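You operate a simulated robot arm through the tools that you are given. There is no shell and no other tool. Be economical: measure what you need, move in short steps, check, and stop when the job is done.

The job below is to be done with a simulated robot arm. You get a single attempt, and the scene is never put back.

JOB
Stack the mould labelled "round" from the door end of the mixing table on top of the mould labelled "square".

The check looks at the end state, three seconds after you hand in, the way a careful person would. Anything else that was tipped, shoved, dropped, spilled or broken makes it a failure.

ROBOT AND FRAMES
A 7-joint arm with a two-finger parallel gripper, fixed in place. Base frame: the origin is at the foot of the arm, x ahead of it, y to its left, z up; the work surface is at about z = 0. Lengths are in mm, angles in degrees, forces in N, time in s.
With the tool pointing down near the work surface it reaches from about 240 to 620 mm from the base axis. Its first joint turns from -66.0 to 66.0 degrees. Payload 2.6 kg.
Tool frame: the origin (TCP) lies between the finger pads and is the grasp point; the fingertips stand 30 mm ahead of it; z points along the fingers, y is the line along which they close. Largest opening 94 mm; finger width 28, thickness 10; the body of the gripper, 50 by 96 mm, starts 55 mm behind the TCP.
Orientation is that of the tool frame in the base frame, as a unit quaternion [x, y, z, w]. With the fingers straight down and closing along the base's y, the tool's x points along the base's -x, its y along +y and its z along -z.

CONTROLS
- The arm moves only by the tool arm_command. Its argument "series" is text: rows parted by semicolons, each of 5 numbers parted by spaces: the gripper command, from -1 (fully open) to 1 (shut), values between in proportion, then the shift along the base's x, y, z in cm, then the turn about the base's z in degrees. In form: fingers x y z twist; .... A call has 1 to 12 rows; each row is the pose to reach, as a shift and turn from the pose commanded when the call began. Each row takes 0.2 s and may step no farther than 50 mm and 8.6 degrees from the row before; otherwise, or with a gripper value out of range, the whole call is refused. Where a pose cannot be reached the arm comes as near as it can. A force on the tool above 40 N (or 10 N above the force at the start of the call, whichever is more), or a blocked arm, ends the call early, and 0.2 s more pass. The fingers move at their own pace (about 72 mm/s each) and stop on an object; they squeeze with about 25 N. The grip force told is the motor's: it shows also when the fingers shut on nothing. Time passes only in rows, and 0.2 s behind the last, so rows that repeat a pose let the fingers close. The reply holds the time, the measured pose of the TCP, the force on the tool along the base axes, the opening and the grip force, in the units named above and with some noise.
- Cameras (640 x 400 px; columns grow to the right, rows downward): "scene" is fixed at [33, 429.4, 569.9]; the picture's right is [-0.81, -0.59, 0.00], its down [-0.32, 0.44, -0.84] and it looks along [0.49, -0.68, -0.55] (base axes); focal length 351 px, centre (320, 200). "wrist" rides on the gripper at [-37, 0, -58] in the tool frame; the picture's right is [0.00, -1.00, 0.00], its down [0.97, 0.00, -0.24] and it looks along [0.24, 0.00, 0.97] (tool axes); focal length 218 px, centre (320, 200).
- get_image(camera): a new picture of that camera. It takes no simulated time.
- measure_at(camera, pixels): there is no depth. For up to 12 entries [column, row, z] of the newest picture of that camera ("zoom" is the newest enlarged one), the place [x, y] in the base frame at which the ray of that pixel passes the height z, good to about 2 mm. It takes no simulated time.
- close_up(camera, box): a new picture of the part [left, top, right, bottom] of that camera's present view, enlarged. It takes no simulated time.
- finish_job(): hands the job in; it is judged then, once.

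Go step by step. Measure first, check grasps and placings, and put right what went wrong. The budget is 60 turns and 26 pictures, counting those below and the enlarged ones. Unless the task says otherwise, let go and move clear before handing in, and close with one line.

The tools are called after "Emit:" as a command line: name --argument value ..., lists and objects as JSON in quotes. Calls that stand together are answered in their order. arm_command: Moves the arm, as the interface text tells. Its arguments: {"type":"object","properties":{"series":{"type":"string"}},"required":["series"]} The other tools are called the same way: get_image (camera) takes a picture; measure_at (camera, pixels) gives the place at which the rays of pixels pass given heights; close_up (camera, box) takes an enlarged picture of a part of a camera's view; finish_job () hands the job in.

At the start:

```text
t: 0.0
position: [460.8, 129.9, 237.7]
tool_rot: [0.0, 1.0, 0.0, -0.001]
force: [-0.6, -0.1, -0.6]
opening: 94.1
finger_force: 0.1
```

scene: 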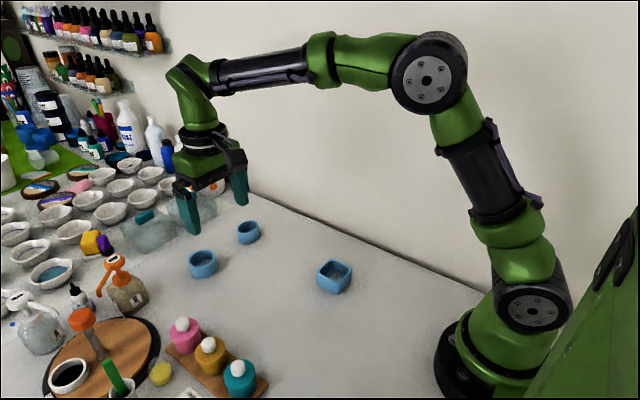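
wrist: 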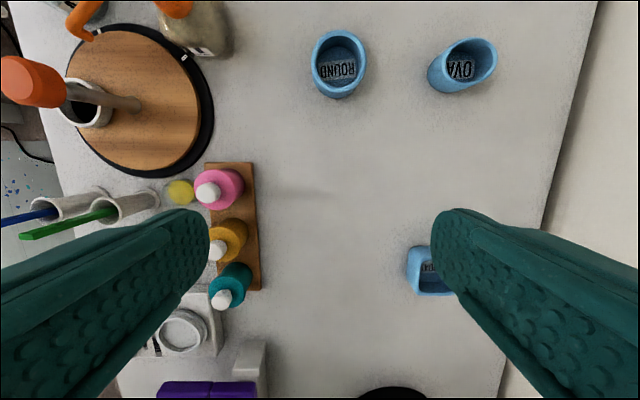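

The wrist picture shows three blue moulds: "ROUND" at (338,65), "OVA(L)" at (462,65) and a partly hidden one at (430,270). I'll enlarge the views to confirm the labels and shapes.

Emit:
close_up --camera "scene" --box '[170, 200, 380, 330]'

Emit:
close_up --camera "wrist" --box '[280, 10, 520, 160]'

Emit:
measure_at --camera "wrist" --pixels '[[311, 62, 30], [366, 62, 30], [338, 32, 30], [338, 98, 0], [408, 270, 30], [430, 248, 30], [430, 296, 30], [240, 190, 60], [215, 60, 0]]'

```text
3.05 times, centred on (275, 265) of scene
```

zoom: 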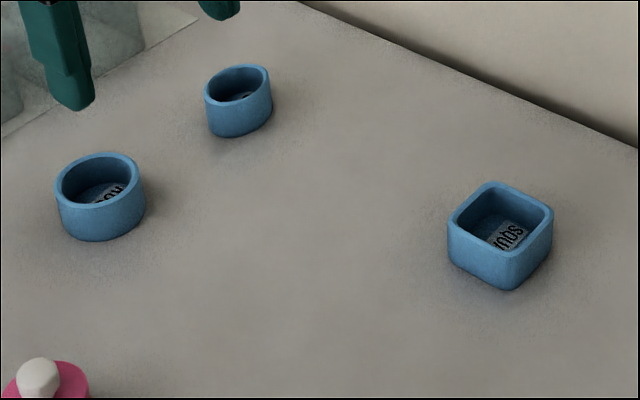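

```text
2.67 times, centred on (400, 85) of wrist
```

zoom: 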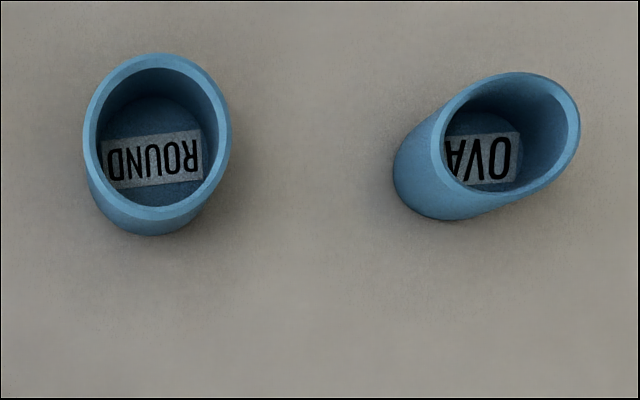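

```text
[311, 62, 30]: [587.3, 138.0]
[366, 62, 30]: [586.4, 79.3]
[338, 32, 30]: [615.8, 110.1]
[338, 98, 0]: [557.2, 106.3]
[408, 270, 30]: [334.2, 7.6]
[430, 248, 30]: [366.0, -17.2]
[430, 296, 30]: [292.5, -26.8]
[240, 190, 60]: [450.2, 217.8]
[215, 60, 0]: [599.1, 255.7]
```

Labels confirmed: "ROUND", "OVA(L)" and "SQUA(RE)". I'll size the round and square moulds from scene pixels at several heights.

Emit:
measure_at --camera "scene" --pixels '[[202.2, 258.4, 30], [202.2, 258.4, 40], [201.2, 278.8, 0], [188.5, 260, 35], [216, 260, 35], [317.3, 272.2, 35], [330.7, 259.4, 35], [351.4, 269.3, 35], [337.3, 281.4, 35], [337.3, 294.5, 0], [317.3, 285, 0], [351, 283, 0]]'

Emit:
measure_at --camera "wrist" --pixels '[[311, 62, 40], [366, 62, 40], [338, 32, 40], [338, 88, 40], [311, 62, 35], [338, 98, 5]]'

```text
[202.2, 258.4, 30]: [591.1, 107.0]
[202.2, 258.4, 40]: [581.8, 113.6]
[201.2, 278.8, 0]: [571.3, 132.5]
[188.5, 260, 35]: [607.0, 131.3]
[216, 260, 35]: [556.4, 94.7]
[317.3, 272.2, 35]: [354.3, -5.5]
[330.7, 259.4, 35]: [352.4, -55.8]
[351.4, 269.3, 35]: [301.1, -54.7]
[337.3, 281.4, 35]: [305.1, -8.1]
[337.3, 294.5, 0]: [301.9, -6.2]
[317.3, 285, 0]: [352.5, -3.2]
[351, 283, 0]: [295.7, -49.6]
```

```text
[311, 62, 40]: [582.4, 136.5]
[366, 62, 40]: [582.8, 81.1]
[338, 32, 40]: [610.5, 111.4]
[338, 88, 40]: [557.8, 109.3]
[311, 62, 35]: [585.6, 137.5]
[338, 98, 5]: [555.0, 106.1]
```

Both cameras agree: the round mould is about Ø56, 38 mm tall, centred near (584,109). The square is about 52 mm wide, centred near (328,-31) and aligned with the axes. I'll move above the round mould with the gripper open and look again.

Emit:
arm_command --series "-1 3 -0.5 -3 0; -1 6 -1 -6 0; -1 9 -1.5 -8.5 0; -1 12.2 -2.1 -9.5 0; -1 12.2 -2.1 -9.5 0; -1 12.2 -2.1 -9.5 0"

Emit:
get_image --camera "wrist"

Emit:
get_image --camera "scene"

```text
t: 1.4
position: [583.5, 108.7, 141.7]
tool_rot: [0.0, 1.0, 0.0, 0.0]
force: [-0.1, 0.6, 0.4]
opening: 93.9
finger_force: 0.0
```

```text
21 pictures are left
```

wrist: 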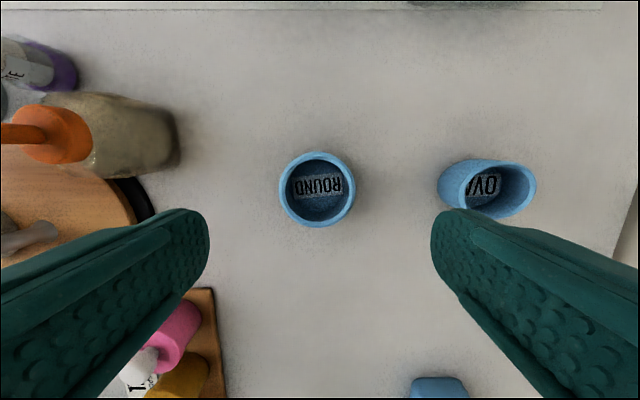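

```text
20 pictures are left
```

scene: 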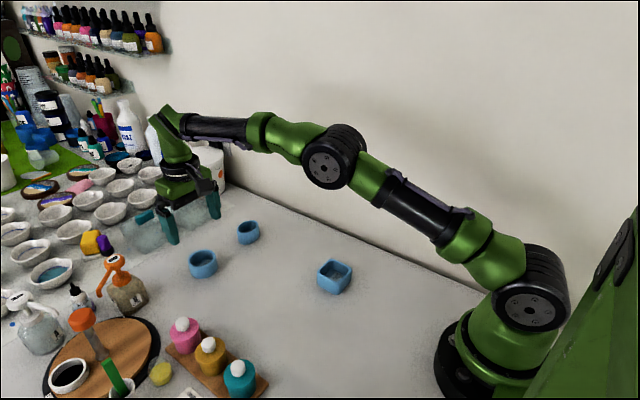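

The round rim spans columns 279–356 and rows 152–227. I'll refine its centre and check clearances to the bottle at (180,150), the oval at (438,180) and the pink cap at (203,305).

Emit:
measure_at --camera "wrist" --pixels '[[279, 188, 38], [356, 188, 38], [318, 152, 38], [318, 226, 38], [180, 150, 40], [438, 180, 38], [203, 305, 40], [216, 300, 8], [410, 380, 38], [468, 395, 38], [440, 377, 38]]'

```text
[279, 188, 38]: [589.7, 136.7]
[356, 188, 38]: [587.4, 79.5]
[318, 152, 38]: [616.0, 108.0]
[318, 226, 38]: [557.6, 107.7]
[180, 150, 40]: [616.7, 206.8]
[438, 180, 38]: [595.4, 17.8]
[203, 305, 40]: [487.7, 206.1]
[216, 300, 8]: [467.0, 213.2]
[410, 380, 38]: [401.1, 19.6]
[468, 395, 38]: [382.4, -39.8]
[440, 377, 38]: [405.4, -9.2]
```

The centre is (587,108) with more than 30 mm clear on each side. I'll descend around the mould to TCP z≈35.

Emit:
arm_command --series "-1 0.3 -0.1 -4 0; -1 0.3 -0.1 -7.5 0; -1 0.3 -0.1 -9.5 0; -1 0.3 -0.1 -10.7 0; -1 0.3 -0.1 -10.7 0"

Emit:
get_image --camera "wrist"

```text
t: 2.6
position: [583.9, 108.6, 36.1]
tool_rot: [0.0, 1.0, 0.0, 0.0]
force: [0.1, 0.1, -0.5]
opening: 94.0
finger_force: 0.1
```

```text
19 pictures are left
```

wrist: 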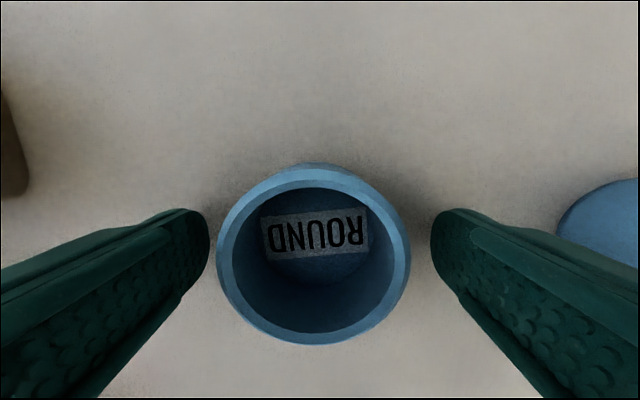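

The mould sits between the fingers, with its rim spanning columns 217–411 and rows 167–345. I'll check the centring.

Emit:
measure_at --camera "wrist" --pixels '[[217, 255, 38], [411, 255, 38], [314, 167, 38], [314, 345, 38]]'

```text
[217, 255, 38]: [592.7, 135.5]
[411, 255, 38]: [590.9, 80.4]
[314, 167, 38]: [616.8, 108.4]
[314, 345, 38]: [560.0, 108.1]
```

The centre is at x≈588, about 4 mm beyond the TCP. I'll nudge forward and close.

Emit:
arm_command --series "-1 0.4 0 -0.1 0; -1 0.4 0 -0.1 0; 0.2 0.4 0 -0.1 0; 0.5 0.4 0 -0.1 0; 1 0.4 0 -0.1 0; 1 0.4 0 -0.1 0; 1 0.4 0 -0.1 0"

```text
t: 4.2
position: [588.1, 106.8, 35.0]
tool_rot: [0.0, 1.0, 0.0, -0.001]
force: [0.1, -0.6, -0.2]
opening: 59.0
finger_force: 24.8
```

It is gripped at 59 mm opening with 25 N. I'll lift and check it.

Emit:
arm_command --series "1 0 0 2 0; 1 0 0 5 0; 1 -1 0 9 0; 1 -2 0 11 0; 1 -2 0 11 0"

Emit:
get_image --camera "wrist"

Emit:
close_up --camera "scene" --box '[130, 130, 380, 310]'

```text
t: 5.4
position: [569.7, 107.3, 145.4]
tool_rot: [0.0, 1.0, 0.0, 0.0]
force: [0.4, -0.5, 0.0]
opening: 58.9
finger_force: 24.9
```

```text
18 pictures are left
```

wrist: 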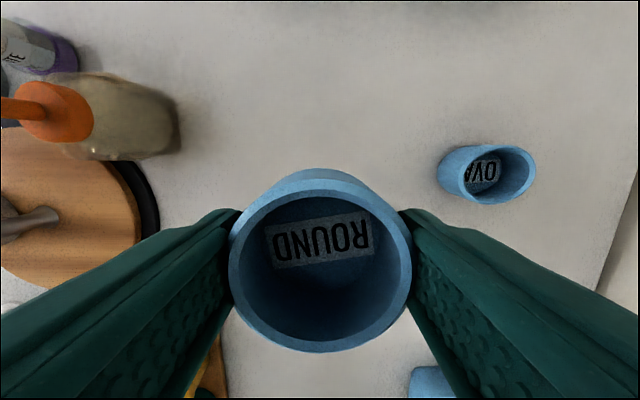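

```text
2.22 times, centred on (255, 220) of scene
```

zoom: 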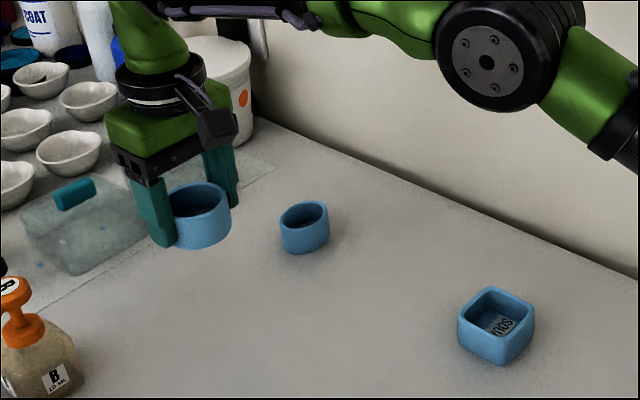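

The round mould is held level and nothing else moved. I'll carry it to around (270,40), where the wrist camera should see the square clear of the fingers.

Emit:
arm_command --series "1 -2 -0.5 0 0; 1 -6 -1.3 0 0; 1 -10 -2.2 0 0; 1 -14 -3.1 0 0; 1 -18 -4 0 0; 1 -22 -4.9 0 0; 1 -26 -5.8 0 0; 1 -29 -6.5 0 0; 1 -30 -6.7 0 0; 1 -30 -6.7 0 0"

Emit:
get_image --camera "wrist"

```text
t: 7.6
position: [272.0, 40.6, 146.0]
tool_rot: [-0.001, 1.0, 0.0, 0.001]
force: [0.1, 0.4, -0.9]
opening: 58.7
finger_force: 24.8
```

```text
16 pictures are left
```

wrist: 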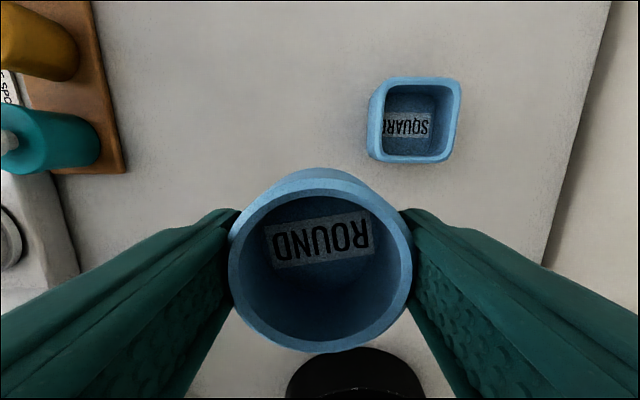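

The square is now fully visible, with its rim spanning about (383–460, 78–163). I'll enlarge it to measure precisely.

Emit:
close_up --camera "wrist" --box '[340, 60, 500, 180]'

Emit:
measure_at --camera "wrist" --pixels '[[229, 270, 150], [412, 270, 150], [320, 180, 150], [320, 352, 150]]'

```text
3.33 times, centred on (420, 120) of wrist
```

zoom: 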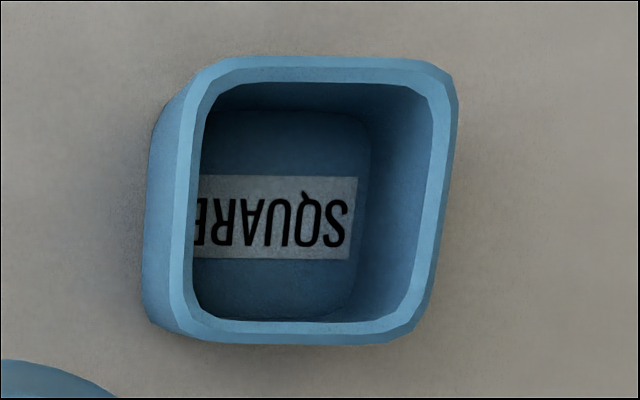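

```text
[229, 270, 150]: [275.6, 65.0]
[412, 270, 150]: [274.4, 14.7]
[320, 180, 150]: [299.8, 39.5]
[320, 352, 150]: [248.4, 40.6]
```

The enlarged square rim runs from left (180,205) to right (442,205) and from top (320,57) to bottom (300,343). I'll measure it and the held round rim at plausible heights.

Emit:
measure_at --camera "zoom" --pixels '[[180, 205, 35], [442, 205, 35], [320, 57, 35], [300, 343, 35], [195, 95, 35], [168, 305, 35], [458, 100, 35], [425, 305, 35]]'

Emit:
measure_at --camera "wrist" --pixels '[[229, 270, 141], [412, 270, 141], [320, 180, 141], [320, 352, 141]]'

```text
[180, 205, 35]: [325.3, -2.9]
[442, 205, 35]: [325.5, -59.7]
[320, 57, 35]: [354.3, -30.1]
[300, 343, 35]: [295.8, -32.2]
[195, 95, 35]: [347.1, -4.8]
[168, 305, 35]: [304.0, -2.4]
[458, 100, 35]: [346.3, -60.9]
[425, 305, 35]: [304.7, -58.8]
```

```text
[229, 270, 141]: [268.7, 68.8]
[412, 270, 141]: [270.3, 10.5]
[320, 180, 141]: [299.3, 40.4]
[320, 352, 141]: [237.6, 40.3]
```

The square centre is (325.3,-31.4) and the round's centre is within a couple of mm of the TCP. I'll move over the square, lower to z≈90 and check from the side.

Emit:
arm_command --series "1 2.7 -3.6 0 0; 1 5.4 -7.1 0 0; 1 5.4 -7.1 -2 0; 1 5.4 -7.1 -4.5 0; 1 5.4 -7.1 -5.6 0; 1 5.4 -7.1 -5.6 0"

Emit:
close_up --camera "scene" --box '[265, 195, 405, 305]'

Emit:
get_image --camera "wrist"

```text
t: 9.0
position: [323.1, -29.0, 89.9]
tool_rot: [0.0, 1.0, 0.0, 0.0]
force: [-0.1, 0.7, -1.0]
opening: 58.6
finger_force: 24.9
```

```text
3.64 times, centred on (335, 250) of scene
```

zoom: 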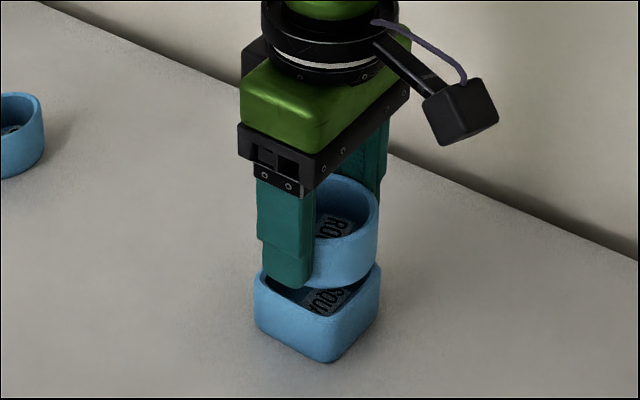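

```text
13 pictures are left
```

wrist: 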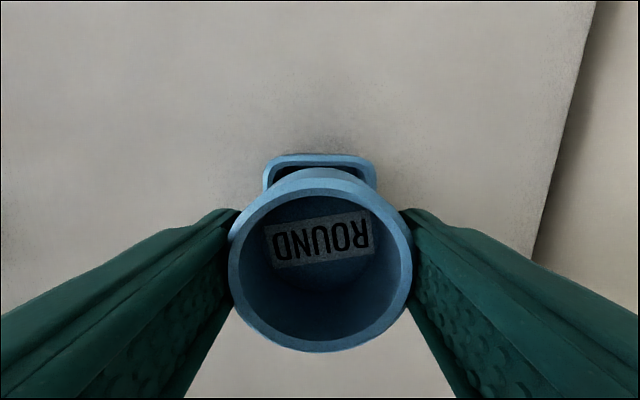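

The round hovers above the square; in the wrist view the square's rim spans columns 263–377, with its far edge at row 154. I'll check the alignment numerically.

Emit:
measure_at --camera "wrist" --pixels '[[263, 180, 35], [377, 180, 35], [320, 154, 35], [320, 352, 86], [320, 180, 86], [229, 270, 86], [412, 270, 86]]'

Emit:
measure_at --camera "zoom" --pixels '[[253, 278, 35], [381, 268, 35], [330, 318, 35], [381, 238, 68], [344, 290, 52], [344, 290, 56], [379, 205, 86]]'

```text
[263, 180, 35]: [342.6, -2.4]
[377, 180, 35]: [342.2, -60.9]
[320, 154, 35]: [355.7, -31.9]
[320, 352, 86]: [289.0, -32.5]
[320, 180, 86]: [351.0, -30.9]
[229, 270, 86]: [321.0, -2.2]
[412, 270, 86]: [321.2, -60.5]
```

```text
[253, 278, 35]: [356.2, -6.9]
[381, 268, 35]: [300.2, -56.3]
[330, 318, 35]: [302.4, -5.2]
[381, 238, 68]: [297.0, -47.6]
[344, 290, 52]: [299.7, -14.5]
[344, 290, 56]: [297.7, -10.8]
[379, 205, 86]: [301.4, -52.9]
```

Y is aligned, and the round sits about 4 mm short in x. I'll shift +4 mm in x and lower gently towards contact.

Emit:
arm_command --series "1 0.4 0 0 0; 1 0.4 0 0 0; 1 0.4 0 -0.5 0; 1 0.4 0 -1 0; 1 0.4 0 -1 0"

Emit:
close_up --camera "scene" --box '[285, 220, 385, 300]'

```text
t: 10.2
position: [326.0, -28.7, 78.0]
tool_rot: [0.0, 1.0, -0.001, 0.001]
force: [-0.7, -0.7, -1.0]
opening: 58.7
finger_force: 25.5
```

```text
5.00 times, centred on (335, 260) of scene
```

zoom: 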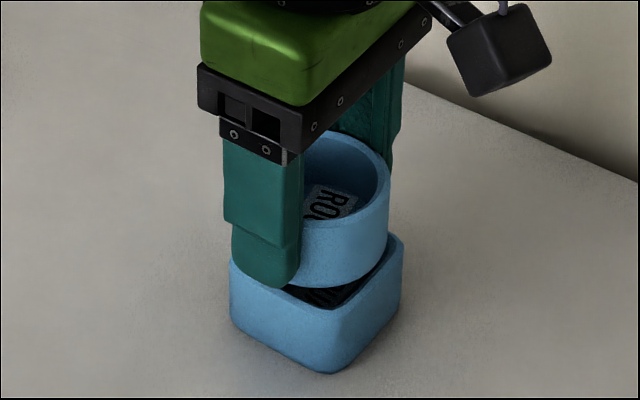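

A small gap of a few mm is still visible under the round at (330,287). I'll keep lowering in 2 mm steps.

Emit:
arm_command --series "1 0 0 -0.2 0; 1 0 0 -0.4 0; 1 0 0 -0.4 0"

Emit:
arm_command --series "1 0 0 -0.1 0; 1 0 0 -0.2 0; 1 0 0 -0.2 0"

Emit:
close_up --camera "scene" --box '[285, 220, 385, 300]'

```text
t: 11.0
position: [328.2, -29.2, 74.8]
tool_rot: [0.0, 1.0, 0.0, 0.0]
force: [-0.9, 0.7, -0.6]
opening: 58.7
finger_force: 25.0
```

```text
t: 11.8
position: [327.8, -28.8, 72.8]
tool_rot: [0.0, 1.0, 0.0, 0.0]
force: [0.1, -0.9, -1.1]
opening: 58.8
finger_force: 24.9
```

```text
5.00 times, centred on (335, 260) of scene
```

zoom: 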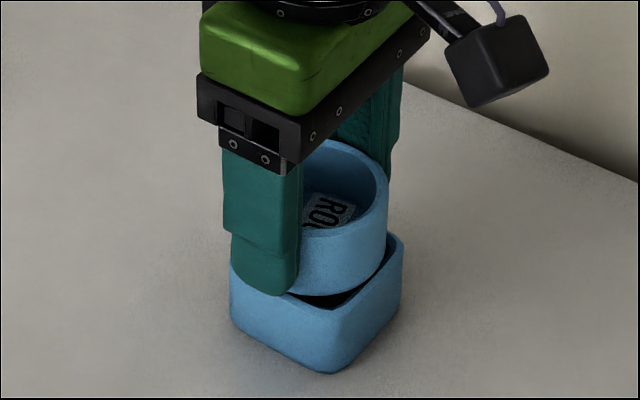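

No contact force yet and the gap has shrunk. I'll continue in 1 mm steps.

Emit:
arm_command --series "1 0 0 -0.1 0; 1 0 0 -0.2 0; 1 0 0 -0.2 0"

Emit:
arm_command --series "1 0 0 -0.1 0; 1 0 0 -0.1 0"

Emit:
close_up --camera "scene" --box '[285, 220, 385, 300]'

```text
t: 12.6
position: [328.4, -30.6, 71.3]
tool_rot: [0.0, 1.0, -0.001, 0.0]
force: [0.2, 0.6, -0.1]
opening: 58.7
finger_force: 25.0
```

```text
t: 13.2
position: [327.2, -29.5, 70.4]
tool_rot: [0.0, 1.0, 0.0, 0.0]
force: [0.4, 0.3, -0.4]
opening: 58.9
finger_force: 25.0
```

```text
5.00 times, centred on (335, 260) of scene
```

zoom: 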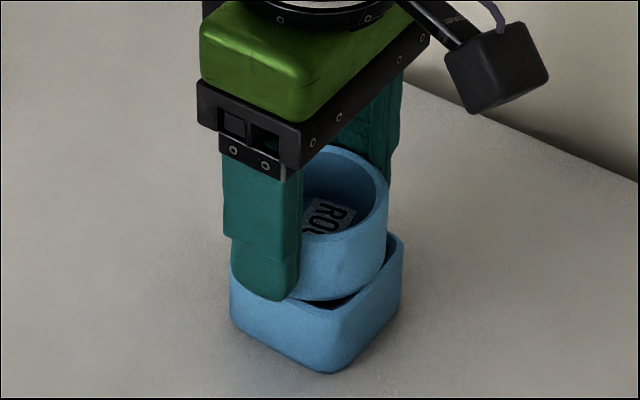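

There is still no contact at z≈70, and the bottom is nearly at the rim. I'll make two more small steps.

Emit:
arm_command --series "1 0 0 -0.1 0; 1 0 0 -0.1 0"

Emit:
arm_command --series "1 0 0 -0.1 0; 1 0 0 -0.1 0"

Emit:
close_up --camera "scene" --box '[285, 220, 385, 300]'

```text
t: 13.8
position: [327.6, -29.4, 70.0]
tool_rot: [0.0, 1.0, 0.0, 0.0]
force: [-0.3, 0.2, -0.9]
opening: 58.8
finger_force: 24.6
```

```text
t: 14.4
position: [328.5, -29.6, 70.1]
tool_rot: [0.001, 1.0, 0.001, 0.001]
force: [-4.0, 0.8, 14.9]
opening: 58.9
finger_force: 24.8
```

```text
5.00 times, centred on (335, 260) of scene
```

zoom: 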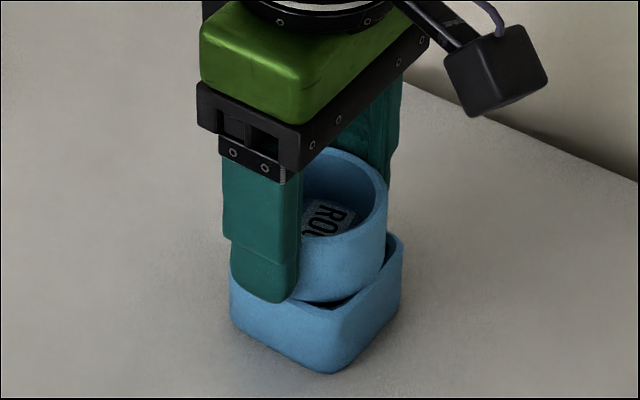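

Contact is made: +15 N in z, so the round rests on the square. I'll open the fingers in place and check with both cameras.

Emit:
arm_command --series "0.25 0 0 0 0; -0.2 0 0 0 0; -0.6 0 0 0 0; -0.6 0 0 0 0"

Emit:
get_image --camera "wrist"

Emit:
close_up --camera "scene" --box '[285, 220, 385, 300]'

```text
t: 15.4
position: [327.5, -29.1, 67.6]
tool_rot: [0.0, 1.0, -0.001, 0.0]
force: [-0.6, -0.1, -0.4]
opening: 75.2
finger_force: 0.1
```

```text
8 pictures are left
```

wrist: 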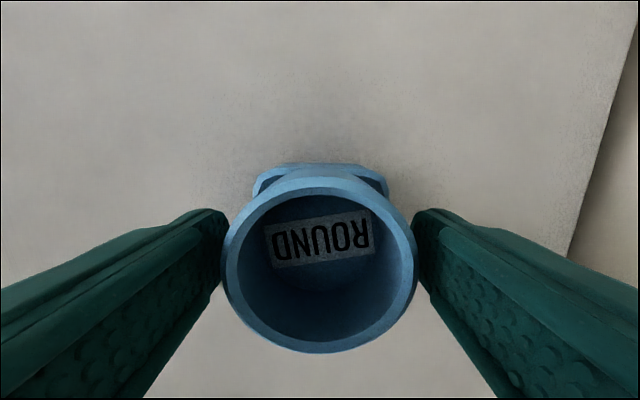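

```text
5.00 times, centred on (335, 260) of scene
```

zoom: 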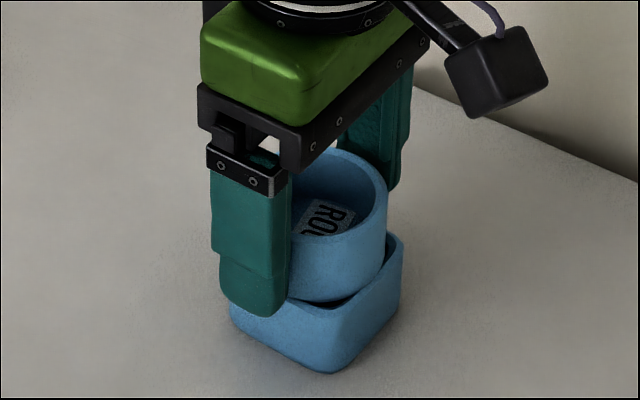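

The round stayed put, level on the square. I'll raise straight up with the fingers open.

Emit:
arm_command --series "-1 0 0 0 0; -1 0 0 0 0; -1 0 0 3 0; -1 0 0 7 0; -1 0 0 11 0; -1 0 0 14 0; -1 -3 0 16 0; -1 -5 0 16 0; -1 -5 0 16 0"

Emit:
get_image --camera "wrist"

Emit:
close_up --camera "scene" --box '[285, 220, 385, 300]'

```text
t: 17.4
position: [277.2, -29.2, 229.5]
tool_rot: [0.0, 1.0, 0.0, 0.001]
force: [1.0, 0.9, 0.3]
opening: 94.1
finger_force: 0.1
```

```text
6 pictures are left
```

wrist: 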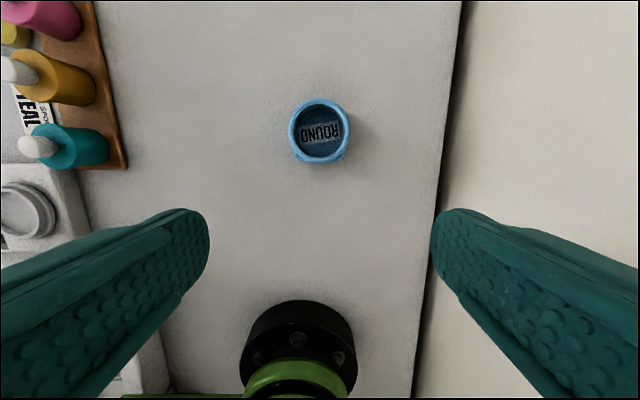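

```text
5.00 times, centred on (335, 260) of scene
```

zoom: 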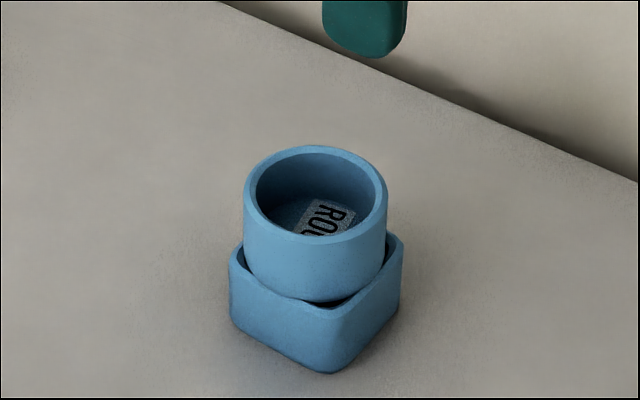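

The round mould sits level and centred on the square, spanning (243–388, 145–305) in the enlargement. The gripper is clear, so I'm handing in.

Emit:
finish_job

```text
The job is handed in.
```

The "round" mould is stacked level and centred on the "square" mould, nothing else was disturbed, and the job is handed in.
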